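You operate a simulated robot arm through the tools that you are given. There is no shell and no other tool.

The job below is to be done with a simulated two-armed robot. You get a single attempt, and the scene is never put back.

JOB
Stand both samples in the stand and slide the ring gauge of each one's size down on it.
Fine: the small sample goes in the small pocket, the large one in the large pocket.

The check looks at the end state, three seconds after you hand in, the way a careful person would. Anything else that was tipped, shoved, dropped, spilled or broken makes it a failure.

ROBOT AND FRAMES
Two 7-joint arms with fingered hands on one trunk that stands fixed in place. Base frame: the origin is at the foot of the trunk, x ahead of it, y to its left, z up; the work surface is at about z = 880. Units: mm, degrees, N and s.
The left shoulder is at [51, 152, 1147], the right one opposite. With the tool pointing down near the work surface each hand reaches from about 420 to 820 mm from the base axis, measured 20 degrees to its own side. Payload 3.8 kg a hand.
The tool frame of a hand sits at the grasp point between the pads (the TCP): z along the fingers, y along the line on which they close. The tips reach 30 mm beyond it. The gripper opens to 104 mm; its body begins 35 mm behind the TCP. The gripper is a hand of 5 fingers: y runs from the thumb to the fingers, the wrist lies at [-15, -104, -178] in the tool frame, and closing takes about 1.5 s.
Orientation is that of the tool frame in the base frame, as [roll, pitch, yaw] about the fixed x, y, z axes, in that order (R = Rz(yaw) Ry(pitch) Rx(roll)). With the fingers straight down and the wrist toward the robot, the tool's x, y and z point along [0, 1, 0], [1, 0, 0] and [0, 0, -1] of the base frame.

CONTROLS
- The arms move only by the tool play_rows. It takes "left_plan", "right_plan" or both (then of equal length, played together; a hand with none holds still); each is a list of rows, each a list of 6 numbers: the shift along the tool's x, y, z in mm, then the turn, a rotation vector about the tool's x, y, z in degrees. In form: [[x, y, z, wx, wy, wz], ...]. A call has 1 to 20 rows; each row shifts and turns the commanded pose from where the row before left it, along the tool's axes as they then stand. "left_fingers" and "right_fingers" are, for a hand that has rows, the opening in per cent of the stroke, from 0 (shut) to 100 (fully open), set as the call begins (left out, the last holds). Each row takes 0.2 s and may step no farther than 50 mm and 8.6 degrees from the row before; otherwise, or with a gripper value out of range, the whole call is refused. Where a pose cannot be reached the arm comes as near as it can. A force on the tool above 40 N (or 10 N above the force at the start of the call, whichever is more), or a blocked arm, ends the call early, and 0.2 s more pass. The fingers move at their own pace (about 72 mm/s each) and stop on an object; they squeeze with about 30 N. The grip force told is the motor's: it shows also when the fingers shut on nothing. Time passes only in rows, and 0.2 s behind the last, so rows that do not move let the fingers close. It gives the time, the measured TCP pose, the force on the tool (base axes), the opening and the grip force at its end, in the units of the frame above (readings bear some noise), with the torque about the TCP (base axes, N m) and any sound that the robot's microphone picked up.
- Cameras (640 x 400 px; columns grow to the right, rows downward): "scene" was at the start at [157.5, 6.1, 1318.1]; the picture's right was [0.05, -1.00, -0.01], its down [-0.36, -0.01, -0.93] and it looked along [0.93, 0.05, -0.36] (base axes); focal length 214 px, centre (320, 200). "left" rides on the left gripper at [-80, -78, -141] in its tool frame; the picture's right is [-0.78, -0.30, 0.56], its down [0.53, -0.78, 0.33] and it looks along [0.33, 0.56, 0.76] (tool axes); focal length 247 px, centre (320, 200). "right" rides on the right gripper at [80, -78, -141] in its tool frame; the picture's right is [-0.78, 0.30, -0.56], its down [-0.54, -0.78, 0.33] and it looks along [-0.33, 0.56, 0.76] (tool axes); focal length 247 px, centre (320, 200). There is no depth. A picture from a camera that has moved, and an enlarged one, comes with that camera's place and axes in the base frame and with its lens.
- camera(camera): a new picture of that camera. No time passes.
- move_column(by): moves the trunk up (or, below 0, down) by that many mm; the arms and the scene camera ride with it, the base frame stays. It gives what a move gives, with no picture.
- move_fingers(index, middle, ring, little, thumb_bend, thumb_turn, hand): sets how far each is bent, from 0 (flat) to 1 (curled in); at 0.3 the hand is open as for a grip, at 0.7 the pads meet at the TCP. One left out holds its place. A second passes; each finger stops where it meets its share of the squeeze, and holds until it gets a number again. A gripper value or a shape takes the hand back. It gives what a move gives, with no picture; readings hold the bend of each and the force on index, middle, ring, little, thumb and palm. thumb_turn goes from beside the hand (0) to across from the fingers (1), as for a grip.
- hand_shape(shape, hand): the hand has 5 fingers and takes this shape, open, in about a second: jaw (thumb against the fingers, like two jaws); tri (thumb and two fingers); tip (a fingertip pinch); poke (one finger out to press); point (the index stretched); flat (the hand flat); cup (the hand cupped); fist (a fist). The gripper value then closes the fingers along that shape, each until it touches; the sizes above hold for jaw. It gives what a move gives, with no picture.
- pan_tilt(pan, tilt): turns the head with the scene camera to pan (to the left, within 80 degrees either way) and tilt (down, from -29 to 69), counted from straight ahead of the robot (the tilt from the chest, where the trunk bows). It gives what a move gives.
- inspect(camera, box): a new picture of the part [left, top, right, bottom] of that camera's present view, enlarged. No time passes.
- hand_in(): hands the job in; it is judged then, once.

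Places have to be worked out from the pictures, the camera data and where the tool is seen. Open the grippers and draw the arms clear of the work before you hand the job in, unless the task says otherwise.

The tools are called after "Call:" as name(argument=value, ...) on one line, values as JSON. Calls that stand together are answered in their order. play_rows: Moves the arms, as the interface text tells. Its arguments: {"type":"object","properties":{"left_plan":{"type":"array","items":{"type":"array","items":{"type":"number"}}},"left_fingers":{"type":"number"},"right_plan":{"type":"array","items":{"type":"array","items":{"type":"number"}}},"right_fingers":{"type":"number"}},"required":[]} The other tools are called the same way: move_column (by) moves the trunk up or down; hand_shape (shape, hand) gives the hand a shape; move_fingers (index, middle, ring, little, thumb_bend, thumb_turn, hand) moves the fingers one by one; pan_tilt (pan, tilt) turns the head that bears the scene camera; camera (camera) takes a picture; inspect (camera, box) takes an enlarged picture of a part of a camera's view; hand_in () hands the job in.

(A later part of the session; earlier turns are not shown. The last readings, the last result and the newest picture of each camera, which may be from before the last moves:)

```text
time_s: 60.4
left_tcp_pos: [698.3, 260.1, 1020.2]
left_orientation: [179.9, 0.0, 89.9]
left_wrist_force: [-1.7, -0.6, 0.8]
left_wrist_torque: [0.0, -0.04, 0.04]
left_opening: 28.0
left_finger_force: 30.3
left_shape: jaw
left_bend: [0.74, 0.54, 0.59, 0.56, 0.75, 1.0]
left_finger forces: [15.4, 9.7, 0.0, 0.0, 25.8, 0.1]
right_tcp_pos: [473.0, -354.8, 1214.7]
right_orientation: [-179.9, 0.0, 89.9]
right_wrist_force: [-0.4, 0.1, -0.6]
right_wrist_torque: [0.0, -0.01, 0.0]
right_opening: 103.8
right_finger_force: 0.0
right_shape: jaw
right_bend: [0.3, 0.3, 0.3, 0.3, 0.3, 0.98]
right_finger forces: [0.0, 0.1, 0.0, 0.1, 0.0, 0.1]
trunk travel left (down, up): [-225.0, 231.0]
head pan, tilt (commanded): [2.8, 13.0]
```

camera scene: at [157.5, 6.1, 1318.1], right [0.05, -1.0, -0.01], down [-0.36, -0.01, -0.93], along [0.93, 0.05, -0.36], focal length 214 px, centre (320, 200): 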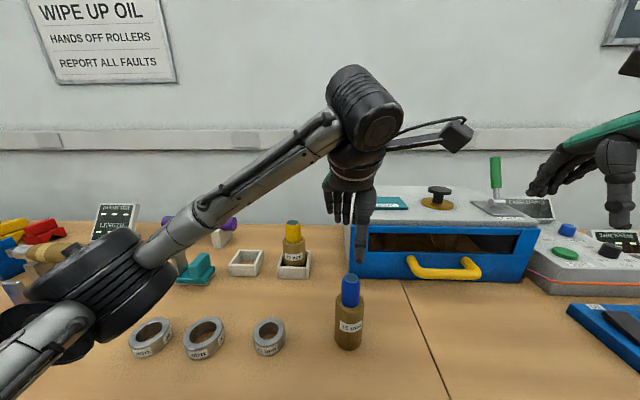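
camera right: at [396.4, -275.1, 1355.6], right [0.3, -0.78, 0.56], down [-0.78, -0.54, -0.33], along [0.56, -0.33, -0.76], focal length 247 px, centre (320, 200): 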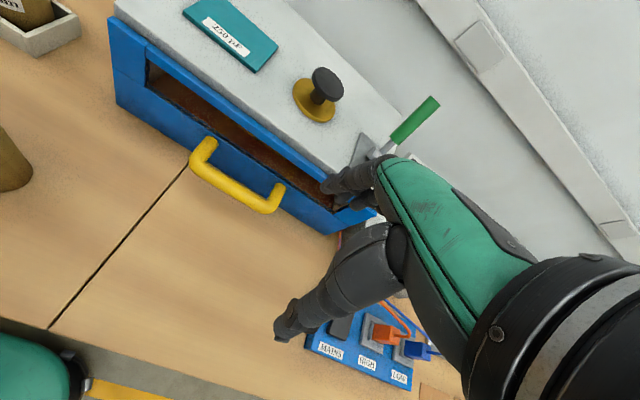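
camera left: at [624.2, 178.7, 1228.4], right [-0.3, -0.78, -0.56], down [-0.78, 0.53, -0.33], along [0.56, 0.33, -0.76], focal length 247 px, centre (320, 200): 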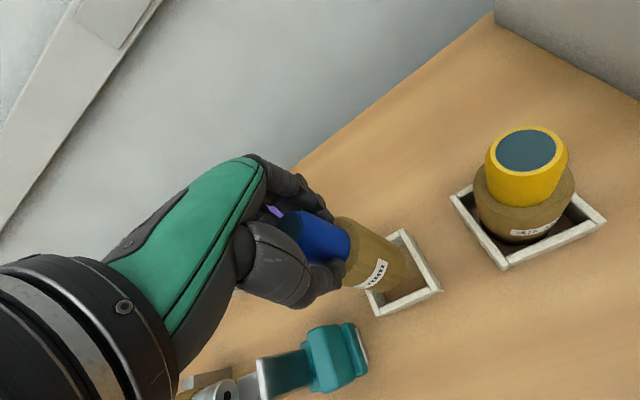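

The blue sample is now standing on the bench inside the small pocket. I open and raise the hand straight up.

Call:
play_rows(left_plan=[[0, 0, 0, 0, 0, 0], [0, 0, 0, 0, 0, 0], [0, 0, 0, 0, 0, 0], [0, 0, 0, 0, 0, 0], [0, 0, 0, 0, 0, 0], [0, 0, 0, 0, 0, 0]], left_fingers=100)

Call:
play_rows(left_plan=[[0, 0, -15, 0, 0, 0], [0, 0, -30, 0, 0, 0], [0, 0, -35, 0, 0, 0], [0, 0, -35, 0, 0, 0], [0, 0, 0, 0, 0, 0]])

Call:
camera(camera="left")

Call:
inspect(camera="left", box=[330, 220, 460, 330])

Call:
inspect(camera="scene", box=[205, 200, 325, 290])

```text
time_s: 61.8
left_tcp_pos: [699.1, 259.3, 1019.8]
left_orientation: [-180.0, 0.1, 90.0]
left_wrist_force: [1.2, -0.5, -0.5]
left_wrist_torque: [0.0, -0.02, -0.04]
left_opening: 103.2
left_finger_force: 0.0
left_shape: jaw
left_bend: [0.3, 0.3, 0.3, 0.3, 0.3, 0.98]
left_finger forces: [0.1, 0.0, 0.0, 0.1, 0.0, 0.1]
right_tcp_pos: [473.8, -354.6, 1214.8]
right_orientation: [-180.0, 0.1, 90.0]
right_wrist_force: [-0.1, -1.0, -0.2]
right_wrist_torque: [0.01, -0.03, 0.02]
right_opening: 103.6
right_finger_force: 0.1
right_shape: jaw
right_bend: [0.3, 0.3, 0.3, 0.3, 0.3, 0.98]
right_finger forces: [0.0, 0.0, 0.0, 0.0, 0.0, 0.1]
trunk travel left (down, up): [-225.0, 231.0]
head pan, tilt (commanded): [2.8, 13.0]
```

```text
time_s: 63.0
left_tcp_pos: [698.3, 261.1, 1134.4]
left_orientation: [-179.9, 0.1, 90.2]
left_wrist_force: [0.3, -0.1, 0.3]
left_wrist_torque: [0.02, 0.07, -0.02]
left_opening: 103.7
left_finger_force: 0.0
left_shape: jaw
left_bend: [0.3, 0.3, 0.3, 0.3, 0.3, 0.98]
left_finger forces: [0.0, 0.1, 0.0, 0.1, 0.0, 0.0]
right_tcp_pos: [474.5, -354.4, 1214.5]
right_orientation: [179.9, 0.0, 90.1]
right_wrist_force: [0.3, 0.2, -0.1]
right_wrist_torque: [-0.03, 0.02, 0.02]
right_opening: 103.8
right_finger_force: 0.0
right_shape: jaw
right_bend: [0.3, 0.3, 0.3, 0.3, 0.3, 0.98]
right_finger forces: [0.0, 0.1, 0.0, 0.0, 0.0, 0.0]
trunk travel left (down, up): [-225.0, 231.0]
head pan, tilt (commanded): [2.8, 13.0]
```

```text
taken
camera left: at [621.3, 181.0, 1274.3], right [-0.3, -0.78, -0.56], down [-0.78, 0.53, -0.33], along [0.55, 0.33, -0.76], focal length 247 px, centre (320, 200)
```

left: 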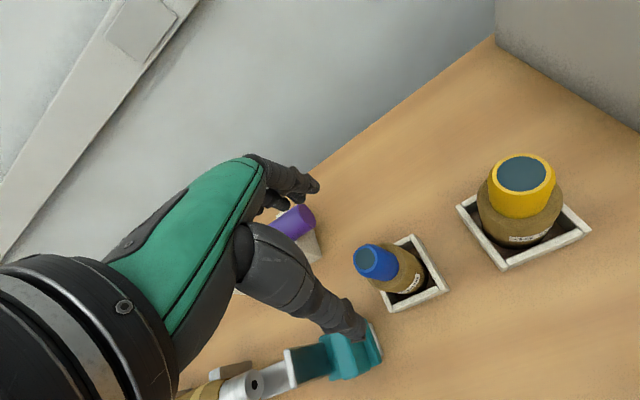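

```text
3.64 times, centred on (395, 275) of left
camera zoom: at [621.3, 181.0, 1274.3], right [-0.3, -0.78, -0.56], down [-0.78, 0.53, -0.33], along [0.55, 0.33, -0.76], focal length 898 px, centre (47, -73)
```

zoom: 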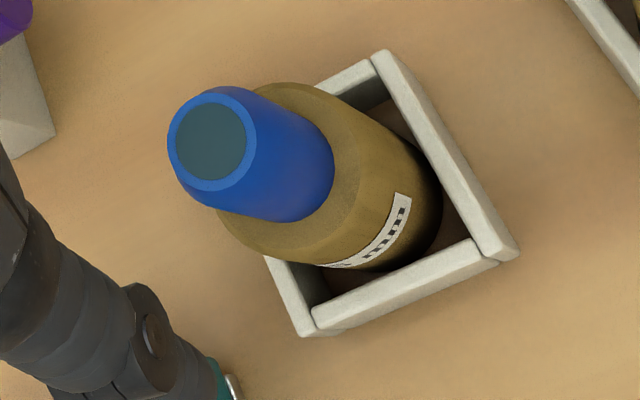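

```text
4.44 times, centred on (265, 245) of scene
camera zoom: at [157.8, 6.2, 1318.0], right [0.05, -1.0, -0.01], down [-0.36, -0.01, -0.93], along [0.93, 0.05, -0.36], focal length 953 px, centre (564, 0)
```

zoom: 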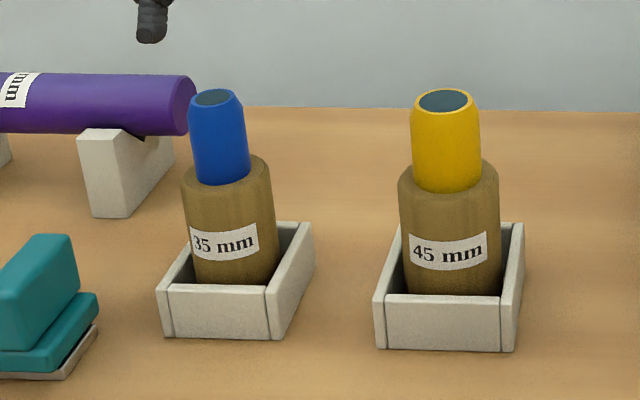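

Both samples stand in their correct pockets; spigots are at (700,260) blue and (700,109.5) yellow. Next the rings: I move the left hand toward the 35 ring at about (467,126), staying high.

Call:
play_rows(left_plan=[[-10, -20, 0, 0, 0, 0], [-18, -33, 0, 0, 0, 0], [-20, -36, 0, 0, 0, 0], [-22, -38, 0, 0, 0, 0], [-22, -38, 10, 0, 0, 0], [-20, -36, 20, 0, 0, 0], [-15, -20, 30, 0, 0, 0], [-8, -10, 30, 0, 0, 0], [0, 0, 0, 0, 0, 0]])

Call:
camera(camera="left")

Call:
camera(camera="scene")

```text
time_s: 65.0
left_tcp_pos: [467.2, 124.6, 1044.8]
left_orientation: [-180.0, -0.1, 90.1]
left_wrist_force: [-0.1, -0.6, 0.5]
left_wrist_torque: [0.01, -0.01, 0.04]
left_opening: 103.9
left_finger_force: 0.0
left_shape: jaw
left_bend: [0.3, 0.3, 0.3, 0.3, 0.3, 0.98]
left_finger forces: [0.1, 0.0, 0.0, 0.1, 0.1, 0.0]
right_tcp_pos: [474.2, -354.2, 1214.7]
right_orientation: [179.9, 0.0, 90.0]
right_wrist_force: [0.1, -0.3, -0.5]
right_wrist_torque: [-0.03, 0.02, 0.01]
right_opening: 103.4
right_finger_force: 0.1
right_shape: jaw
right_bend: [0.3, 0.3, 0.3, 0.3, 0.3, 0.98]
right_finger forces: [0.0, 0.0, 0.0, 0.0, 0.0, 0.1]
trunk travel left (down, up): [-225.0, 231.0]
head pan, tilt (commanded): [2.8, 13.0]
```

```text
taken
camera left: at [389.6, 44.8, 1184.2], right [-0.3, -0.78, -0.56], down [-0.78, 0.53, -0.33], along [0.56, 0.33, -0.76], focal length 247 px, centre (320, 200)
```

left: 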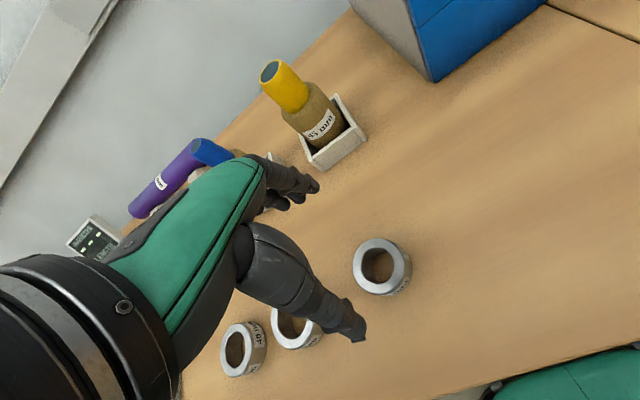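

```text
taken
camera scene: at [157.4, 5.9, 1318.1], right [0.05, -1.0, -0.01], down [-0.36, -0.01, -0.93], along [0.93, 0.05, -0.36], focal length 214 px, centre (320, 200)
```

scene: 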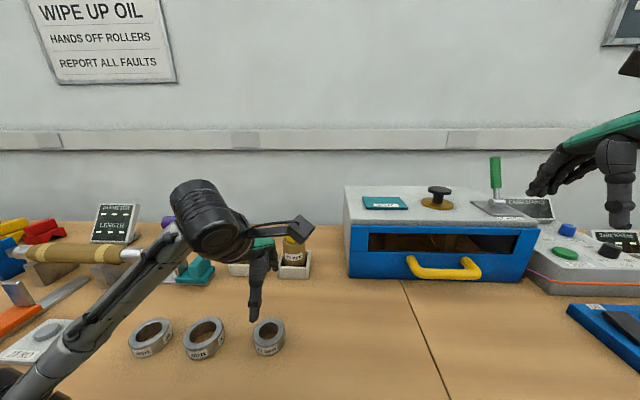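

The 35 ring is visible below. Before descending I turn the head to check the left elbow's clearance to the bench items.

Call:
pan_tilt(pan=25, tilt=35)

Call:
camera(camera="scene")

Call:
inspect(camera="left", box=[330, 220, 440, 310])

```text
time_s: 65.9
left_tcp_pos: [468.0, 124.4, 1044.3]
left_orientation: [179.9, 0.1, 90.0]
left_wrist_force: [0.6, -0.2, 0.0]
left_wrist_torque: [-0.01, 0.01, -0.03]
left_opening: 103.8
left_finger_force: 0.1
left_shape: jaw
left_bend: [0.3, 0.3, 0.3, 0.3, 0.3, 0.98]
left_finger forces: [0.0, 0.0, 0.1, 0.1, 0.0, 0.0]
right_tcp_pos: [475.4, -354.5, 1215.2]
right_orientation: [180.0, 0.1, 90.0]
right_wrist_force: [-0.2, 0.0, -0.5]
right_wrist_torque: [-0.01, -0.02, -0.02]
right_opening: 103.8
right_finger_force: 0.2
right_shape: jaw
right_bend: [0.3, 0.3, 0.3, 0.3, 0.3, 0.98]
right_finger forces: [0.0, 0.0, 0.0, 0.1, 0.0, 0.0]
trunk travel left (down, up): [-225.0, 231.0]
head pan, tilt (commanded): [25.0, 35.0]
```

```text
taken
camera scene: at [139.2, 38.7, 1285.2], right [0.42, -0.91, -0.06], down [-0.63, -0.24, -0.74], along [0.65, 0.35, -0.67], focal length 214 px, centre (320, 200)
```

scene: 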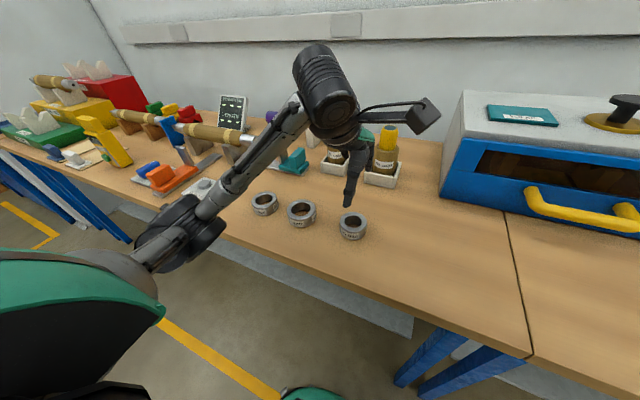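

```text
4.44 times, centred on (385, 265) of left
camera zoom: at [389.8, 45.1, 1184.5], right [-0.3, -0.78, -0.56], down [-0.78, 0.53, -0.33], along [0.56, 0.33, -0.76], focal length 1098 px, centre (31, -89)
```

zoom: 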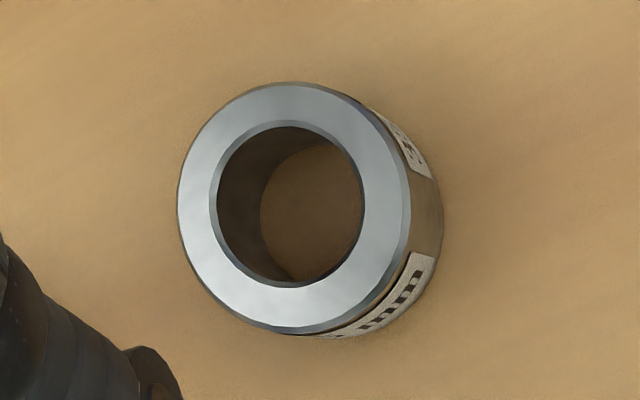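

The elbow is off the bench front and clear. The 35 ring's centre is (467,127), top z≈910; I correct and lower to z≈960 to check finger clearance.

Call:
play_rows(left_plan=[[1.8, -0.6, 25, 0, 0, 0], [0, 0, 30, 0, 0, 0], [0, 0, 29, 0, 0, 0], [0, 0, 0, 0, 0, 0]])

Call:
camera(camera="left")

Call:
inspect(camera="scene", box=[260, 120, 440, 270])

```text
time_s: 66.9
left_tcp_pos: [466.2, 126.5, 959.2]
left_orientation: [179.9, 0.1, 90.0]
left_wrist_force: [-0.1, 0.1, -0.6]
left_wrist_torque: [-0.03, 0.01, -0.02]
left_opening: 104.0
left_finger_force: 0.1
left_shape: jaw
left_bend: [0.3, 0.3, 0.3, 0.3, 0.3, 0.98]
left_finger forces: [0.0, 0.0, 0.0, 0.0, 0.0, 0.0]
right_tcp_pos: [474.4, -355.2, 1214.7]
right_orientation: [180.0, -0.1, 90.1]
right_wrist_force: [0.6, -0.4, -0.1]
right_wrist_torque: [0.0, 0.03, -0.02]
right_opening: 103.6
right_finger_force: 0.1
right_shape: jaw
right_bend: [0.3, 0.3, 0.3, 0.3, 0.3, 0.98]
right_finger forces: [0.0, 0.0, 0.0, 0.0, 0.0, 0.0]
trunk travel left (down, up): [-225.0, 231.0]
head pan, tilt (commanded): [25.0, 35.0]
```

```text
taken
camera left: at [389.5, 46.3, 1099.7], right [-0.3, -0.78, -0.56], down [-0.78, 0.53, -0.33], along [0.56, 0.33, -0.76], focal length 247 px, centre (320, 200)
```

left: 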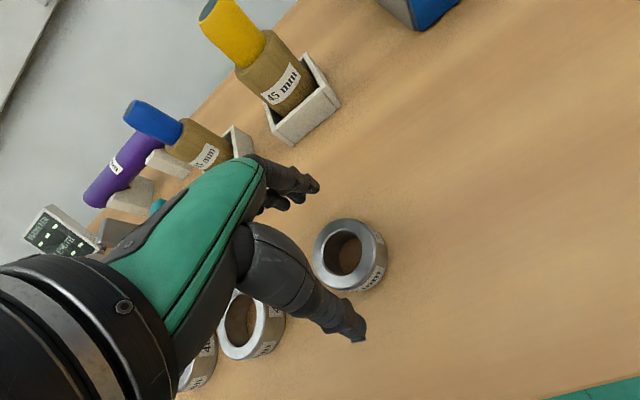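

```text
2.67 times, centred on (350, 195) of scene
camera zoom: at [139.2, 38.6, 1285.2], right [0.42, -0.91, -0.06], down [-0.63, -0.24, -0.74], along [0.65, 0.35, -0.67], focal length 572 px, centre (240, 213)
```

zoom: 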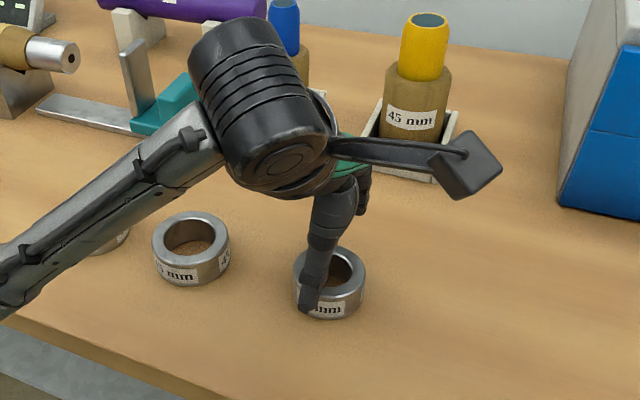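

Thumb is in front of and clear of the ring. I lower to z≈928 in small steps, watching force.

Call:
play_rows(left_plan=[[0, 0.5, 10, 0, 0, 0], [0, 0, 10, 0, 0, 0], [0, 0, 7, 0, 0, 0], [0, 0, 4, 0, 0, 0], [0, 0, 0, 0, 0, 0]])

Call:
camera(camera="left")

Call:
inspect(camera="scene", box=[300, 150, 400, 270])

```text
time_s: 68.1
left_tcp_pos: [468.1, 127.8, 928.2]
left_orientation: [-180.0, -0.1, 90.1]
left_wrist_force: [-0.2, 0.5, -0.1]
left_wrist_torque: [-0.01, -0.02, 0.02]
left_opening: 103.8
left_finger_force: 0.1
left_shape: jaw
left_bend: [0.3, 0.3, 0.3, 0.3, 0.3, 0.98]
left_finger forces: [0.0, 0.0, 0.0, 0.0, 0.0, 0.0]
right_tcp_pos: [474.2, -355.0, 1214.1]
right_orientation: [-180.0, -0.1, 90.0]
right_wrist_force: [0.5, 0.5, 0.2]
right_wrist_torque: [-0.01, -0.01, 0.01]
right_opening: 103.8
right_finger_force: 0.0
right_shape: jaw
right_bend: [0.3, 0.3, 0.3, 0.3, 0.3, 0.98]
right_finger forces: [0.1, 0.0, 0.0, 0.1, 0.0, 0.0]
trunk travel left (down, up): [-225.0, 231.0]
head pan, tilt (commanded): [25.0, 35.0]
```

```text
taken
camera left: at [390.9, 47.2, 1068.6], right [-0.3, -0.78, -0.56], down [-0.78, 0.53, -0.33], along [0.56, 0.33, -0.76], focal length 247 px, centre (320, 200)
```

left: 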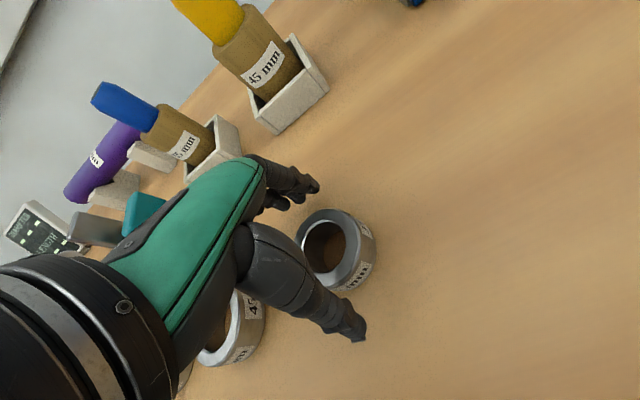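

```text
3.33 times, centred on (350, 210) of scene
camera zoom: at [139.2, 38.7, 1285.2], right [0.42, -0.91, -0.06], down [-0.63, -0.24, -0.74], along [0.65, 0.35, -0.67], focal length 715 px, centre (220, 167)
```

zoom: 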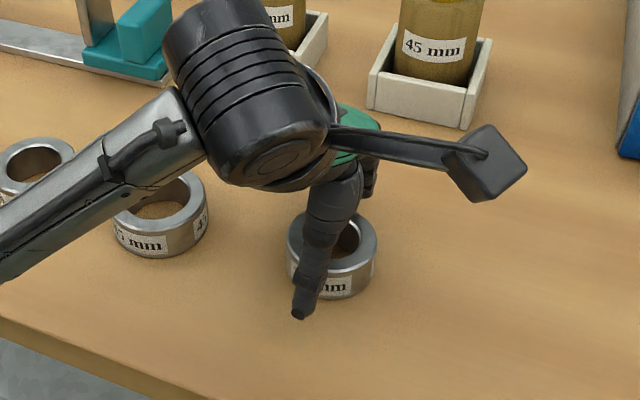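

The thumb tip is just above the table. I close in stages, first to about 73 mm.

Call:
play_rows(left_plan=[[0, 0, 0, 0, 0, 0], [0, 0, 0, 0, 0, 0], [0, 0, 0, 0, 0, 0], [0, 0, 0, 0, 0, 0]], left_fingers=68)

Call:
camera(camera="left")

Call:
inspect(camera="left", box=[240, 140, 400, 350])

Call:
inspect(camera="scene", box=[300, 150, 400, 270])

```text
time_s: 69.1
left_tcp_pos: [468.8, 125.8, 928.4]
left_orientation: [180.0, 0.0, 90.0]
left_wrist_force: [0.0, 0.6, -0.5]
left_wrist_torque: [0.0, -0.01, -0.01]
left_opening: 70.7
left_finger_force: 0.1
left_shape: jaw
left_bend: [0.27, 0.38, 0.34, 0.35, 0.59, 0.99]
left_finger forces: [0.0, 0.0, 0.1, 0.0, 0.1, 0.1]
right_tcp_pos: [475.2, -354.3, 1215.2]
right_orientation: [-180.0, 0.1, 90.0]
right_wrist_force: [0.2, -0.8, 0.8]
right_wrist_torque: [0.01, -0.01, -0.02]
right_opening: 103.7
right_finger_force: 0.1
right_shape: jaw
right_bend: [0.3, 0.3, 0.3, 0.3, 0.3, 0.98]
right_finger forces: [0.0, 0.0, 0.0, 0.0, 0.0, 0.1]
trunk travel left (down, up): [-225.0, 231.0]
head pan, tilt (commanded): [25.0, 35.0]
```

```text
taken
camera left: at [390.8, 47.1, 1068.7], right [-0.3, -0.78, -0.56], down [-0.78, 0.53, -0.33], along [0.56, 0.33, -0.76], focal length 247 px, centre (320, 200)
```

left: 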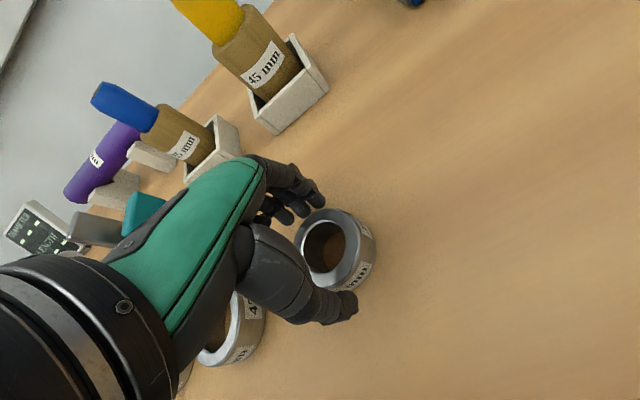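

```text
1.90 times, centred on (320, 245) of left
camera zoom: at [390.8, 47.1, 1068.7], right [-0.3, -0.78, -0.56], down [-0.78, 0.53, -0.33], along [0.56, 0.33, -0.76], focal length 470 px, centre (320, 114)
```

zoom: 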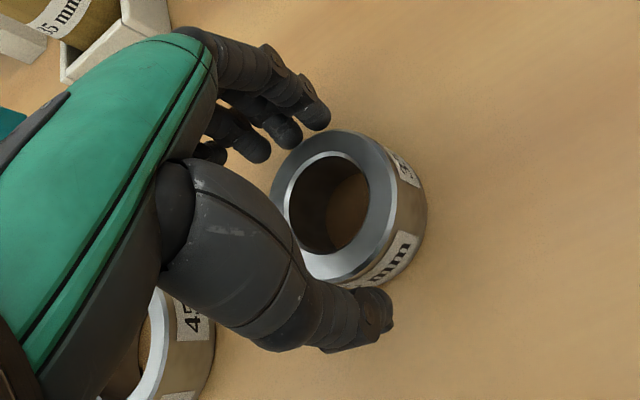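

```text
3.33 times, centred on (350, 210) of scene
camera zoom: at [139.2, 38.7, 1285.2], right [0.42, -0.91, -0.06], down [-0.63, -0.24, -0.74], along [0.65, 0.35, -0.67], focal length 715 px, centre (220, 167)
```

zoom: 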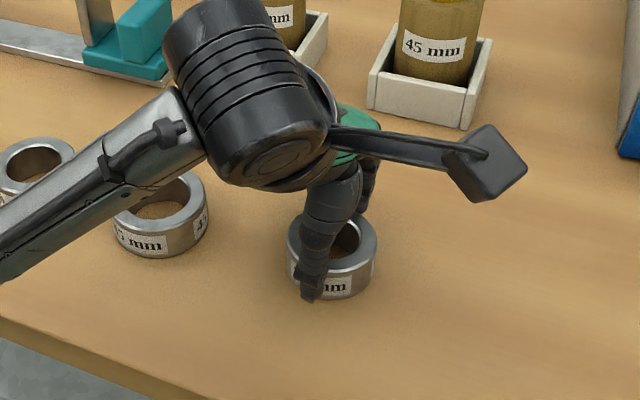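

Thumb and index/middle flank the ring. I close fully and let it settle.

Call:
play_rows(left_plan=[[0, 0, 0, 0, 0, 0], [0, 0, 0, 0, 0, 0], [0, 0, 0, 0, 0, 0], [0, 0, 0, 0, 0, 0], [0, 0, 0, 0, 0, 0], [0, 0, 0, 0, 0, 0]], left_fingers=0)

Call:
inspect(camera="left", box=[240, 140, 400, 350])

Call:
inspect(camera="scene", box=[300, 150, 400, 270])

```text
time_s: 70.5
left_tcp_pos: [467.9, 126.5, 928.2]
left_orientation: [-179.9, 0.0, 90.0]
left_wrist_force: [-0.1, 1.1, -0.7]
left_wrist_torque: [0.0, -0.01, 0.03]
left_opening: 55.2
left_finger_force: 30.2
left_shape: jaw
left_bend: [0.74, 0.43, 0.45, 0.43, 0.69, 1.0]
left_finger forces: [16.8, 9.0, 0.0, 0.0, 25.8, 0.0]
right_tcp_pos: [475.4, -354.6, 1215.4]
right_orientation: [-180.0, 0.0, 90.0]
right_wrist_force: [-0.1, -0.6, 0.4]
right_wrist_torque: [0.02, -0.01, 0.0]
right_opening: 103.6
right_finger_force: 0.1
right_shape: jaw
right_bend: [0.3, 0.3, 0.3, 0.3, 0.3, 0.98]
right_finger forces: [0.1, 0.1, 0.0, 0.0, 0.0, 0.1]
trunk travel left (down, up): [-225.0, 231.0]
head pan, tilt (commanded): [25.0, 35.0]
```

```text
1.90 times, centred on (320, 245) of left
camera zoom: at [390.8, 47.1, 1068.6], right [-0.3, -0.78, -0.56], down [-0.78, 0.53, -0.33], along [0.56, 0.33, -0.76], focal length 470 px, centre (320, 114)
```

zoom: 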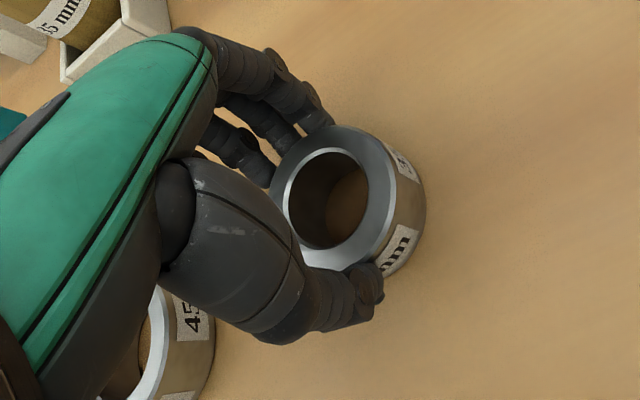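

```text
3.33 times, centred on (350, 210) of scene
camera zoom: at [139.2, 38.7, 1285.1], right [0.42, -0.91, -0.06], down [-0.63, -0.24, -0.74], along [0.65, 0.35, -0.67], focal length 715 px, centre (220, 167)
```

zoom: 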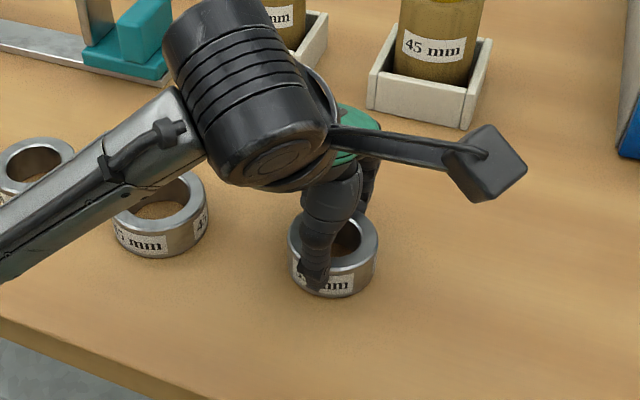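

The ring is gripped (26 N). I lift slowly and check for tilt.

Call:
play_rows(left_plan=[[0, 0, -3, 0, 0, 0], [0, 0, -7, 0, 0, 0], [0, 0, -15, 0, 0, 0], [0, 0, -20, 0, 0, 0], [0, 0, -25, 0, 0, 0], [0, 0, 0, 0, 0, 0]])

Call:
camera(camera="left")

Call:
inspect(camera="left", box=[240, 140, 400, 350])

Call:
inspect(camera="scene", box=[300, 130, 400, 250])

```text
time_s: 71.9
left_tcp_pos: [467.5, 126.7, 998.6]
left_orientation: [-180.0, 0.1, 90.1]
left_wrist_force: [0.0, -0.3, -1.8]
left_wrist_torque: [0.01, -0.02, 0.03]
left_opening: 55.1
left_finger_force: 30.1
left_shape: jaw
left_bend: [0.74, 0.43, 0.45, 0.43, 0.69, 1.0]
left_finger forces: [16.7, 9.1, 0.1, 0.0, 25.8, 0.1]
right_tcp_pos: [474.9, -354.0, 1214.3]
right_orientation: [-180.0, 0.1, 90.0]
right_wrist_force: [-0.3, 0.5, 0.1]
right_wrist_torque: [0.01, 0.02, -0.01]
right_opening: 103.8
right_finger_force: 0.0
right_shape: jaw
right_bend: [0.3, 0.3, 0.3, 0.3, 0.3, 0.98]
right_finger forces: [0.0, 0.1, 0.0, 0.0, 0.0, 0.0]
trunk travel left (down, up): [-225.0, 231.0]
head pan, tilt (commanded): [25.0, 35.0]
```

```text
taken
camera left: at [390.7, 47.4, 1139.0], right [-0.3, -0.78, -0.56], down [-0.78, 0.53, -0.33], along [0.56, 0.33, -0.76], focal length 247 px, centre (320, 200)
```

left: 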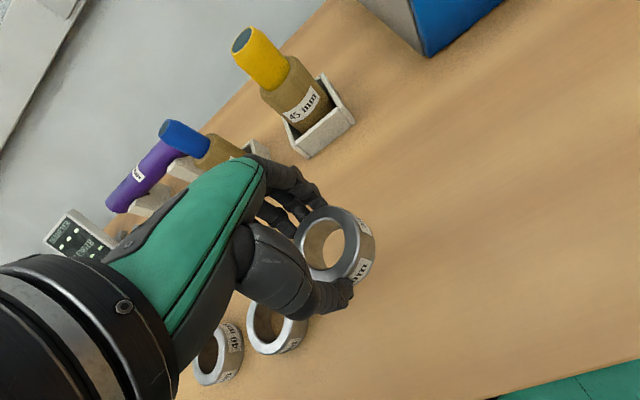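

```text
1.90 times, centred on (320, 245) of left
camera zoom: at [390.7, 47.4, 1139.0], right [-0.3, -0.78, -0.56], down [-0.78, 0.53, -0.33], along [0.56, 0.33, -0.76], focal length 470 px, centre (320, 114)
```

zoom: 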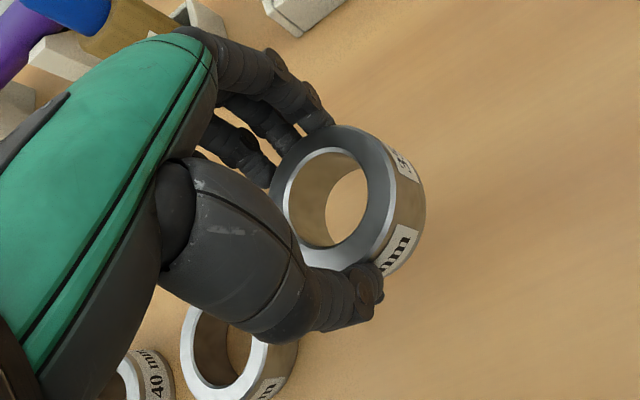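

```text
3.33 times, centred on (350, 190) of scene
camera zoom: at [139.3, 38.9, 1285.1], right [0.42, -0.91, -0.06], down [-0.63, -0.24, -0.74], along [0.65, 0.35, -0.67], focal length 715 px, centre (220, 233)
```

zoom: 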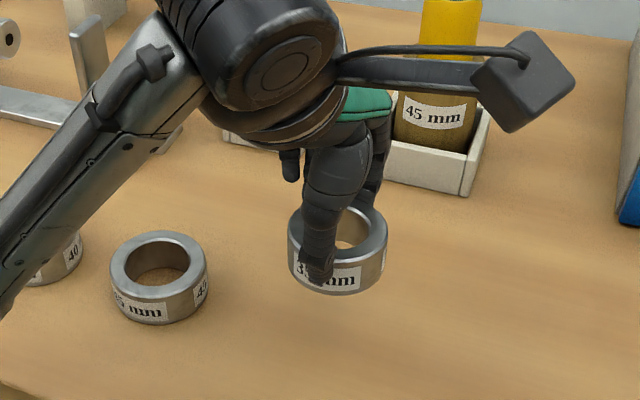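

The ring is held level. I zoom closely to find its centre relative to the hand.

Call:
inspect(camera="left", box=[280, 195, 390, 295])

```text
4.00 times, centred on (335, 245) of left
camera zoom: at [390.7, 47.4, 1139.0], right [-0.3, -0.78, -0.56], down [-0.78, 0.53, -0.33], along [0.56, 0.33, -0.76], focal length 988 px, centre (260, 20)
```

zoom: 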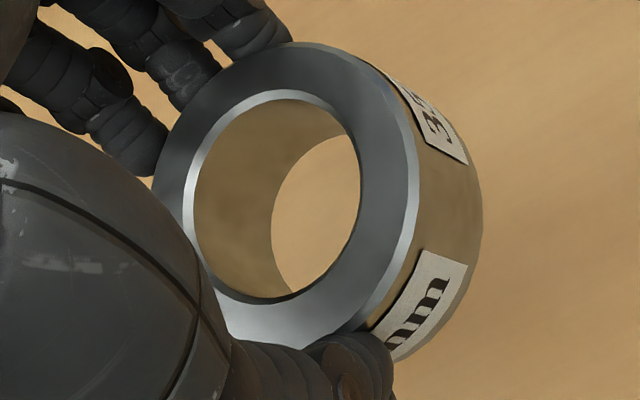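

The ring centre is within ~1–2 mm of the TCP. I raise it and carry it to above the blue spigot at (700,260), with ring bottom ~20 mm above its top.

Call:
play_rows(left_plan=[[0, 0, -25, 0, 0, 0], [0, 0, -40, 0, 0, 0], [10, 18, -30, 0, 0, 0], [19, 33, -17, 0, 0, 0], [22, 38, 0, 0, 0, 0], [24, 42, 0, 0, 0, 0], [22, 38, 0, 0, 0, 0], [18, 31, 0, 0, 0, 0], [12, 21, 0, 0, 0, 0], [5, 9, 0, 0, 0, 0], [0, 0, 0, 0, 0, 0]])

Call:
pan_tilt(pan=18, tilt=13)

Call:
camera(camera="scene")

Call:
camera(camera="left")

```text
time_s: 74.3
left_tcp_pos: [698.4, 258.1, 1109.9]
left_orientation: [179.9, 0.0, 90.0]
left_wrist_force: [-0.3, 0.0, -1.1]
left_wrist_torque: [-0.06, 0.0, 0.03]
left_opening: 55.2
left_finger_force: 30.0
left_shape: jaw
left_bend: [0.74, 0.43, 0.45, 0.43, 0.69, 1.0]
left_finger forces: [16.9, 9.1, 0.1, 0.0, 25.7, 0.0]
right_tcp_pos: [475.0, -356.1, 1213.8]
right_orientation: [180.0, 0.1, 90.0]
right_wrist_force: [0.6, 0.8, 0.1]
right_wrist_torque: [-0.02, 0.02, 0.0]
right_opening: 103.7
right_finger_force: 0.0
right_shape: jaw
right_bend: [0.3, 0.3, 0.3, 0.3, 0.3, 0.98]
right_finger forces: [0.0, 0.0, 0.0, 0.0, 0.1, 0.0]
trunk travel left (down, up): [-225.0, 231.0]
head pan, tilt (commanded): [25.0, 35.0]
```

```text
time_s: 75.1
left_tcp_pos: [697.9, 258.8, 1109.7]
left_orientation: [-179.9, 0.0, 90.0]
left_wrist_force: [1.5, -1.3, -1.5]
left_wrist_torque: [-0.01, -0.01, -0.04]
left_opening: 55.1
left_finger_force: 30.1
left_shape: jaw
left_bend: [0.74, 0.43, 0.45, 0.43, 0.69, 1.0]
left_finger forces: [16.9, 9.1, 0.0, 0.0, 25.7, 0.0]
right_tcp_pos: [474.0, -354.8, 1214.1]
right_orientation: [180.0, -0.1, 90.0]
right_wrist_force: [-0.1, -0.3, 1.0]
right_wrist_torque: [-0.02, -0.05, 0.02]
right_opening: 103.5
right_finger_force: 0.0
right_shape: jaw
right_bend: [0.3, 0.3, 0.3, 0.3, 0.3, 0.98]
right_finger forces: [0.0, 0.1, 0.0, 0.0, 0.1, 0.0]
trunk travel left (down, up): [-225.0, 231.0]
head pan, tilt (commanded): [18.0, 13.0]
```

```text
taken
camera scene: at [153.4, 30.4, 1318.7], right [0.31, -0.95, -0.04], down [-0.35, -0.07, -0.93], along [0.89, 0.3, -0.35], focal length 214 px, centre (320, 200)
```

scene: 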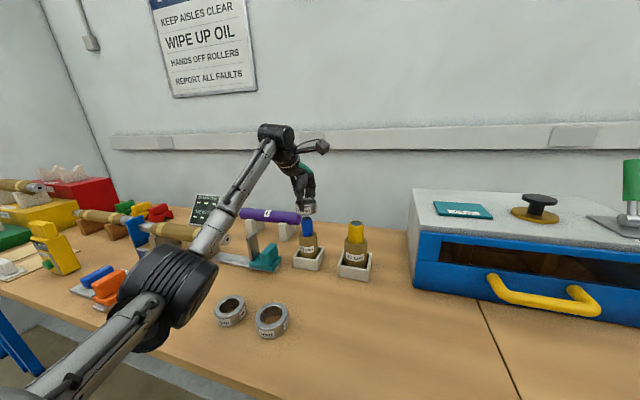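

```text
taken
camera left: at [621.3, 179.3, 1250.4], right [-0.3, -0.78, -0.56], down [-0.78, 0.53, -0.33], along [0.56, 0.33, -0.76], focal length 247 px, centre (320, 200)
```

left: 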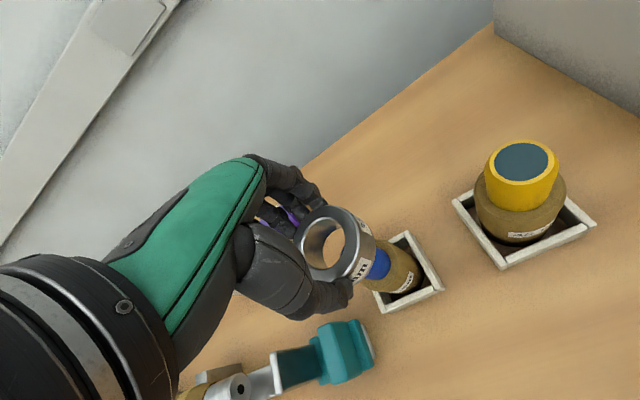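

The ring is above the blue spigot. I zoom in both views to judge alignment.

Call:
inspect(camera="scene", box=[270, 180, 345, 280])

Call:
inspect(camera="left", box=[285, 195, 445, 315])

```text
4.00 times, centred on (308, 230) of scene
camera zoom: at [153.4, 30.4, 1318.7], right [0.31, -0.95, -0.04], down [-0.35, -0.07, -0.93], along [0.89, 0.3, -0.35], focal length 858 px, centre (370, 80)
```

zoom: 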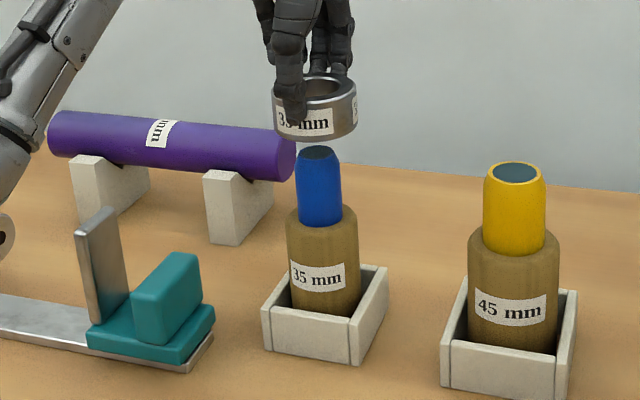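

```text
3.33 times, centred on (365, 255) of left
camera zoom: at [621.3, 179.3, 1250.4], right [-0.3, -0.78, -0.56], down [-0.78, 0.53, -0.33], along [0.56, 0.33, -0.76], focal length 823 px, centre (170, 17)
```

zoom: 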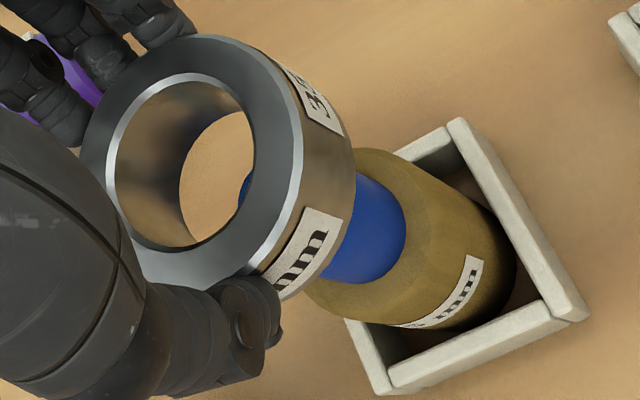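

Lateral alignment is within 1 mm; in depth the ring seems ~2 mm too far forward. I shift back 1.5 mm and lower until the ring just encircles the spigot's tapered top.

Call:
play_rows(left_plan=[[0, -1.5, 6, 0, 0, 0], [0, 0, 6, 0, 0, 0], [0, 0, 5, 0, 0, 0], [0, 0, 4, 0, 0, 0], [0, 0, 3, 0, 0, 0], [0, 0, 0, 0, 0, 0]])

Call:
inspect(camera="scene", box=[270, 180, 345, 280])

Call:
inspect(camera="left", box=[285, 195, 445, 315])

```text
time_s: 76.5
left_tcp_pos: [697.2, 259.3, 1085.8]
left_orientation: [180.0, 0.0, 90.0]
left_wrist_force: [0.4, -1.1, -1.1]
left_wrist_torque: [0.01, 0.01, 0.0]
left_opening: 55.0
left_finger_force: 30.3
left_shape: jaw
left_bend: [0.74, 0.43, 0.45, 0.43, 0.69, 1.0]
left_finger forces: [16.9, 9.2, 0.1, 0.1, 25.6, 0.0]
right_tcp_pos: [474.9, -354.9, 1213.0]
right_orientation: [180.0, 0.0, 90.0]
right_wrist_force: [-0.2, -0.1, 0.1]
right_wrist_torque: [-0.01, -0.02, -0.04]
right_opening: 103.7
right_finger_force: 0.0
right_shape: jaw
right_bend: [0.3, 0.3, 0.3, 0.3, 0.3, 0.98]
right_finger forces: [0.1, 0.1, 0.1, 0.0, 0.0, 0.1]
trunk travel left (down, up): [-225.0, 231.0]
head pan, tilt (commanded): [18.0, 13.0]
```

```text
4.00 times, centred on (308, 230) of scene
camera zoom: at [153.3, 30.4, 1318.8], right [0.31, -0.95, -0.04], down [-0.35, -0.07, -0.93], along [0.89, 0.3, -0.35], focal length 858 px, centre (370, 80)
```

zoom: 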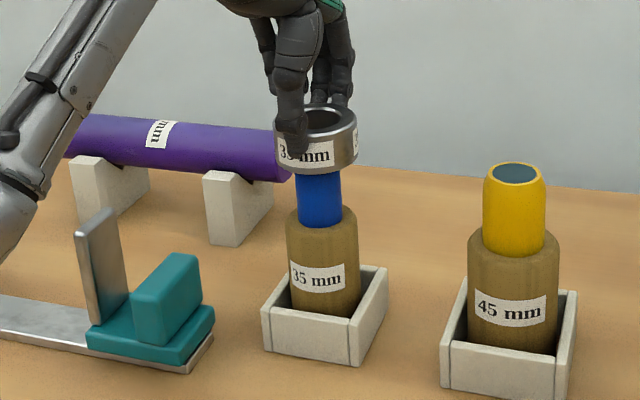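

```text
3.33 times, centred on (365, 255) of left
camera zoom: at [619.2, 179.3, 1226.4], right [-0.3, -0.78, -0.56], down [-0.78, 0.53, -0.33], along [0.56, 0.33, -0.76], focal length 823 px, centre (170, 17)
```

zoom: 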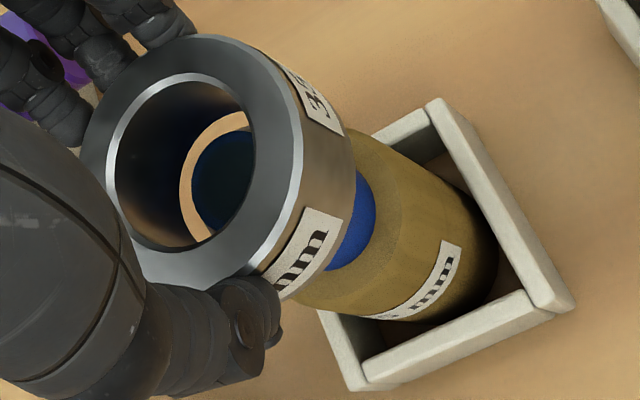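

Through the bore I see the spigot top centred with an even gap. I continue down slowly, watching for force.

Call:
play_rows(left_plan=[[0, 0, 2, 0, 0, 0], [0, 0, 2, 0, 0, 0], [0, 0, 2, 0, 0, 0], [0, 0, 2, 0, 0, 0], [0, 0, 0, 0, 0, 0]])

Call:
inspect(camera="left", box=[285, 195, 445, 315])

Call:
inspect(camera="scene", box=[270, 180, 345, 280])

```text
time_s: 77.7
left_tcp_pos: [696.6, 258.6, 1078.8]
left_orientation: [180.0, 0.0, 90.0]
left_wrist_force: [-0.5, -0.5, -0.8]
left_wrist_torque: [-0.01, -0.02, 0.01]
left_opening: 55.2
left_finger_force: 30.2
left_shape: jaw
left_bend: [0.74, 0.43, 0.45, 0.43, 0.69, 1.0]
left_finger forces: [16.9, 9.1, 0.0, 0.0, 25.7, 0.1]
right_tcp_pos: [474.6, -353.7, 1214.5]
right_orientation: [180.0, 0.0, 90.1]
right_wrist_force: [0.5, 0.6, 0.8]
right_wrist_torque: [0.03, 0.0, 0.0]
right_opening: 103.8
right_finger_force: 0.1
right_shape: jaw
right_bend: [0.3, 0.3, 0.3, 0.3, 0.3, 0.98]
right_finger forces: [0.0, 0.0, 0.0, 0.1, 0.0, 0.2]
trunk travel left (down, up): [-225.0, 231.0]
head pan, tilt (commanded): [18.0, 13.0]
```

```text
3.33 times, centred on (365, 255) of left
camera zoom: at [619.5, 179.4, 1218.8], right [-0.3, -0.78, -0.56], down [-0.78, 0.53, -0.33], along [0.56, 0.33, -0.76], focal length 823 px, centre (170, 17)
```

zoom: 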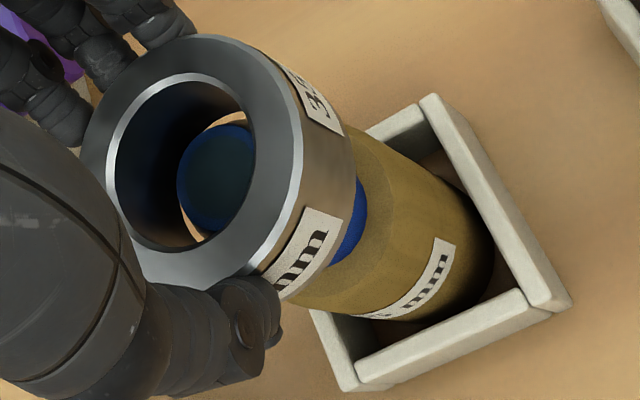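

```text
4.00 times, centred on (308, 230) of scene
camera zoom: at [153.3, 30.4, 1318.8], right [0.31, -0.95, -0.04], down [-0.35, -0.07, -0.93], along [0.89, 0.3, -0.35], focal length 858 px, centre (370, 80)
```

zoom: 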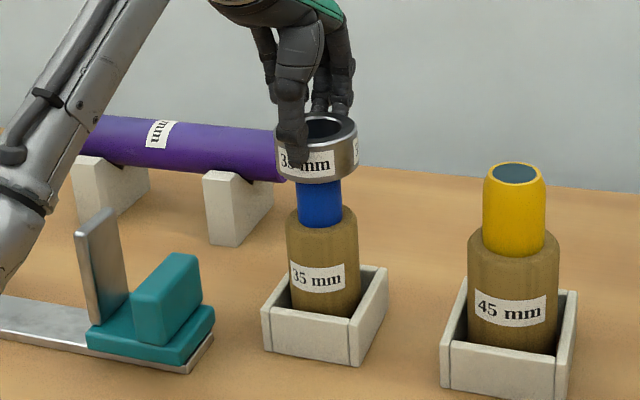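

No contact force yet, spigot is entering the bore. I go on in 2 mm steps.

Call:
play_rows(left_plan=[[0, 0, 2, 0, 0, 0], [0, 0, 2, 0, 0, 0], [0, 0, 2, 0, 0, 0], [0, 0, 0, 0, 0, 0]])

Call:
play_rows(left_plan=[[0, 0, 2, 0, 0, 0], [0, 0, 2, 0, 0, 0], [0, 0, 0, 0, 0, 0]])

Call:
inspect(camera="left", box=[285, 195, 445, 315])

Call:
inspect(camera="scene", box=[270, 180, 345, 280])

```text
time_s: 78.7
left_tcp_pos: [697.1, 259.7, 1071.7]
left_orientation: [-180.0, 0.1, 90.0]
left_wrist_force: [0.1, -0.3, -1.3]
left_wrist_torque: [0.03, 0.0, 0.04]
left_opening: 54.9
left_finger_force: 29.9
left_shape: jaw
left_bend: [0.74, 0.43, 0.45, 0.43, 0.69, 1.0]
left_finger forces: [16.9, 9.2, 0.0, 0.1, 25.6, 0.0]
right_tcp_pos: [475.6, -354.9, 1214.4]
right_orientation: [-180.0, 0.0, 90.0]
right_wrist_force: [-0.1, -0.5, -0.2]
right_wrist_torque: [0.01, 0.0, 0.0]
right_opening: 103.7
right_finger_force: 0.1
right_shape: jaw
right_bend: [0.3, 0.3, 0.3, 0.3, 0.3, 0.98]
right_finger forces: [0.0, 0.0, 0.0, 0.0, 0.1, 0.1]
trunk travel left (down, up): [-225.0, 231.0]
head pan, tilt (commanded): [18.0, 13.0]
```

```text
time_s: 79.5
left_tcp_pos: [697.0, 259.0, 1068.5]
left_orientation: [-180.0, 0.0, 90.0]
left_wrist_force: [0.4, 0.2, -2.3]
left_wrist_torque: [-0.02, 0.04, -0.03]
left_opening: 55.1
left_finger_force: 29.7
left_shape: jaw
left_bend: [0.74, 0.43, 0.45, 0.43, 0.69, 1.0]
left_finger forces: [16.8, 9.1, 0.0, 0.1, 25.7, 0.0]
right_tcp_pos: [474.2, -354.6, 1213.5]
right_orientation: [-180.0, 0.0, 90.0]
right_wrist_force: [0.2, -0.4, -0.6]
right_wrist_torque: [-0.03, -0.01, 0.01]
right_opening: 103.6
right_finger_force: 0.0
right_shape: jaw
right_bend: [0.3, 0.3, 0.3, 0.3, 0.3, 0.98]
right_finger forces: [0.1, 0.0, 0.1, 0.0, 0.1, 0.0]
trunk travel left (down, up): [-225.0, 231.0]
head pan, tilt (commanded): [18.0, 13.0]
```

```text
3.33 times, centred on (365, 255) of left
camera zoom: at [619.4, 179.2, 1208.9], right [-0.3, -0.78, -0.56], down [-0.78, 0.53, -0.33], along [0.56, 0.33, -0.76], focal length 823 px, centre (170, 17)
```

zoom: 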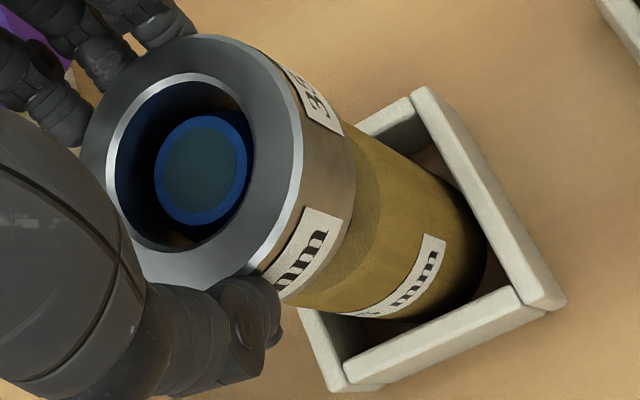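

```text
4.00 times, centred on (308, 230) of scene
camera zoom: at [153.3, 30.4, 1318.8], right [0.31, -0.95, -0.04], down [-0.35, -0.07, -0.93], along [0.89, 0.3, -0.35], focal length 858 px, centre (370, 80)
```

zoom: 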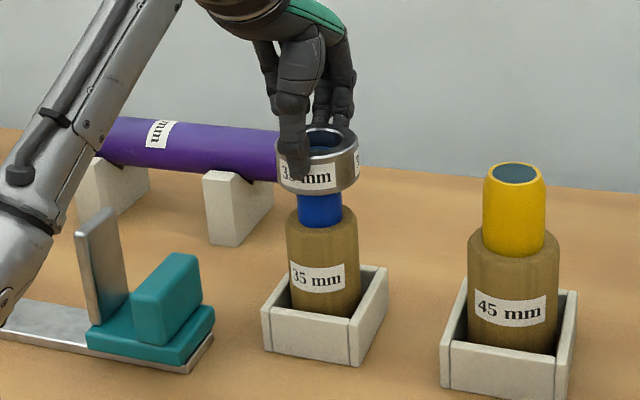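

The spigot is centred in the bore with no side force. I keep lowering toward the shoulder.

Call:
play_rows(left_plan=[[0, 0, 3, 0, 0, 0], [0, 0, 3, 0, 0, 0], [0, 0, 3, 0, 0, 0], [0, 0, 3, 0, 0, 0], [0, 0, 3, 0, 0, 0], [0, 0, 0, 0, 0, 0]])

Call:
play_rows(left_plan=[[0, 0, 3, 0, 0, 0], [0, 0, 3, 0, 0, 0], [0, 0, 3, 0, 0, 0], [0, 0, 2, 0, 0, 0], [0, 0, 2, 0, 0, 0], [0, 0, 0, 0, 0, 0]])

Call:
inspect(camera="scene", box=[270, 180, 345, 280])

Call:
inspect(camera="left", box=[285, 195, 445, 315])

```text
time_s: 80.9
left_tcp_pos: [696.6, 259.8, 1052.5]
left_orientation: [-180.0, 0.0, 90.0]
left_wrist_force: [1.4, 0.2, -2.3]
left_wrist_torque: [-0.02, -0.02, 0.01]
left_opening: 55.0
left_finger_force: 30.0
left_shape: jaw
left_bend: [0.74, 0.43, 0.45, 0.43, 0.69, 1.0]
left_finger forces: [17.0, 9.1, 0.0, 0.1, 25.7, 0.0]
right_tcp_pos: [475.6, -353.3, 1214.7]
right_orientation: [-180.0, 0.0, 90.0]
right_wrist_force: [-0.3, 0.0, -0.5]
right_wrist_torque: [-0.02, 0.01, -0.01]
right_opening: 103.8
right_finger_force: 0.0
right_shape: jaw
right_bend: [0.3, 0.3, 0.3, 0.3, 0.3, 0.98]
right_finger forces: [0.0, 0.0, 0.0, 0.0, 0.0, 0.0]
trunk travel left (down, up): [-225.0, 231.0]
head pan, tilt (commanded): [18.0, 13.0]
```

```text
time_s: 82.3
left_tcp_pos: [696.8, 257.9, 1041.9]
left_orientation: [180.0, 0.0, 90.1]
left_wrist_force: [-0.1, -0.1, -1.5]
left_wrist_torque: [0.01, 0.03, -0.05]
left_opening: 55.1
left_finger_force: 30.0
left_shape: jaw
left_bend: [0.74, 0.43, 0.45, 0.43, 0.69, 1.0]
left_finger forces: [16.9, 9.1, 0.1, 0.0, 25.7, 0.0]
right_tcp_pos: [474.6, -355.3, 1214.2]
right_orientation: [179.9, -0.1, 90.0]
right_wrist_force: [-0.6, -0.1, 0.2]
right_wrist_torque: [0.0, 0.02, 0.0]
right_opening: 103.9
right_finger_force: 0.0
right_shape: jaw
right_bend: [0.3, 0.3, 0.3, 0.3, 0.3, 0.98]
right_finger forces: [0.1, 0.1, 0.1, 0.0, 0.1, 0.0]
trunk travel left (down, up): [-225.0, 231.0]
head pan, tilt (commanded): [18.0, 13.0]
```

```text
4.00 times, centred on (308, 230) of scene
camera zoom: at [153.3, 30.4, 1318.8], right [0.31, -0.95, -0.04], down [-0.35, -0.07, -0.93], along [0.89, 0.3, -0.35], focal length 858 px, centre (370, 80)
```

zoom: 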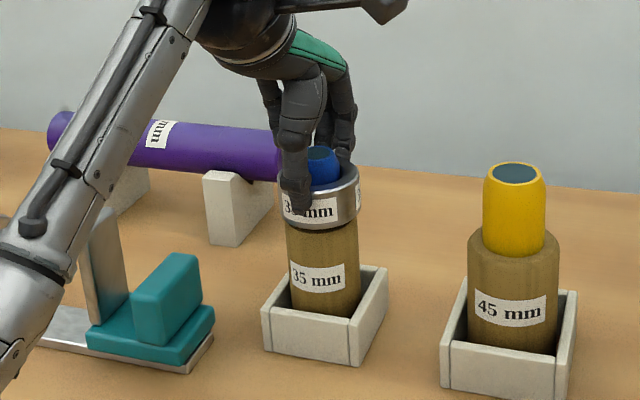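

```text
3.33 times, centred on (365, 255) of left
camera zoom: at [619.1, 179.6, 1180.8], right [-0.3, -0.78, -0.56], down [-0.78, 0.53, -0.33], along [0.56, 0.33, -0.76], focal length 823 px, centre (170, 17)
```

zoom: 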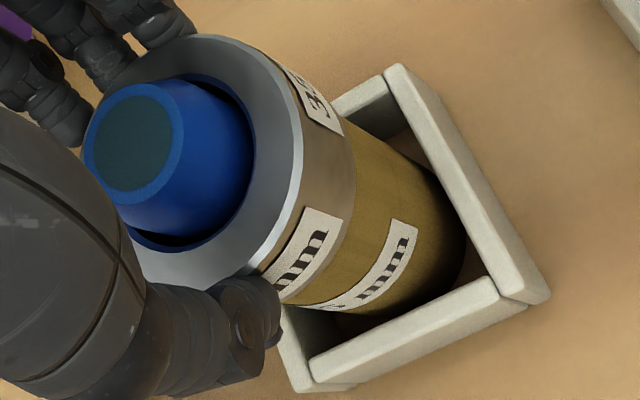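

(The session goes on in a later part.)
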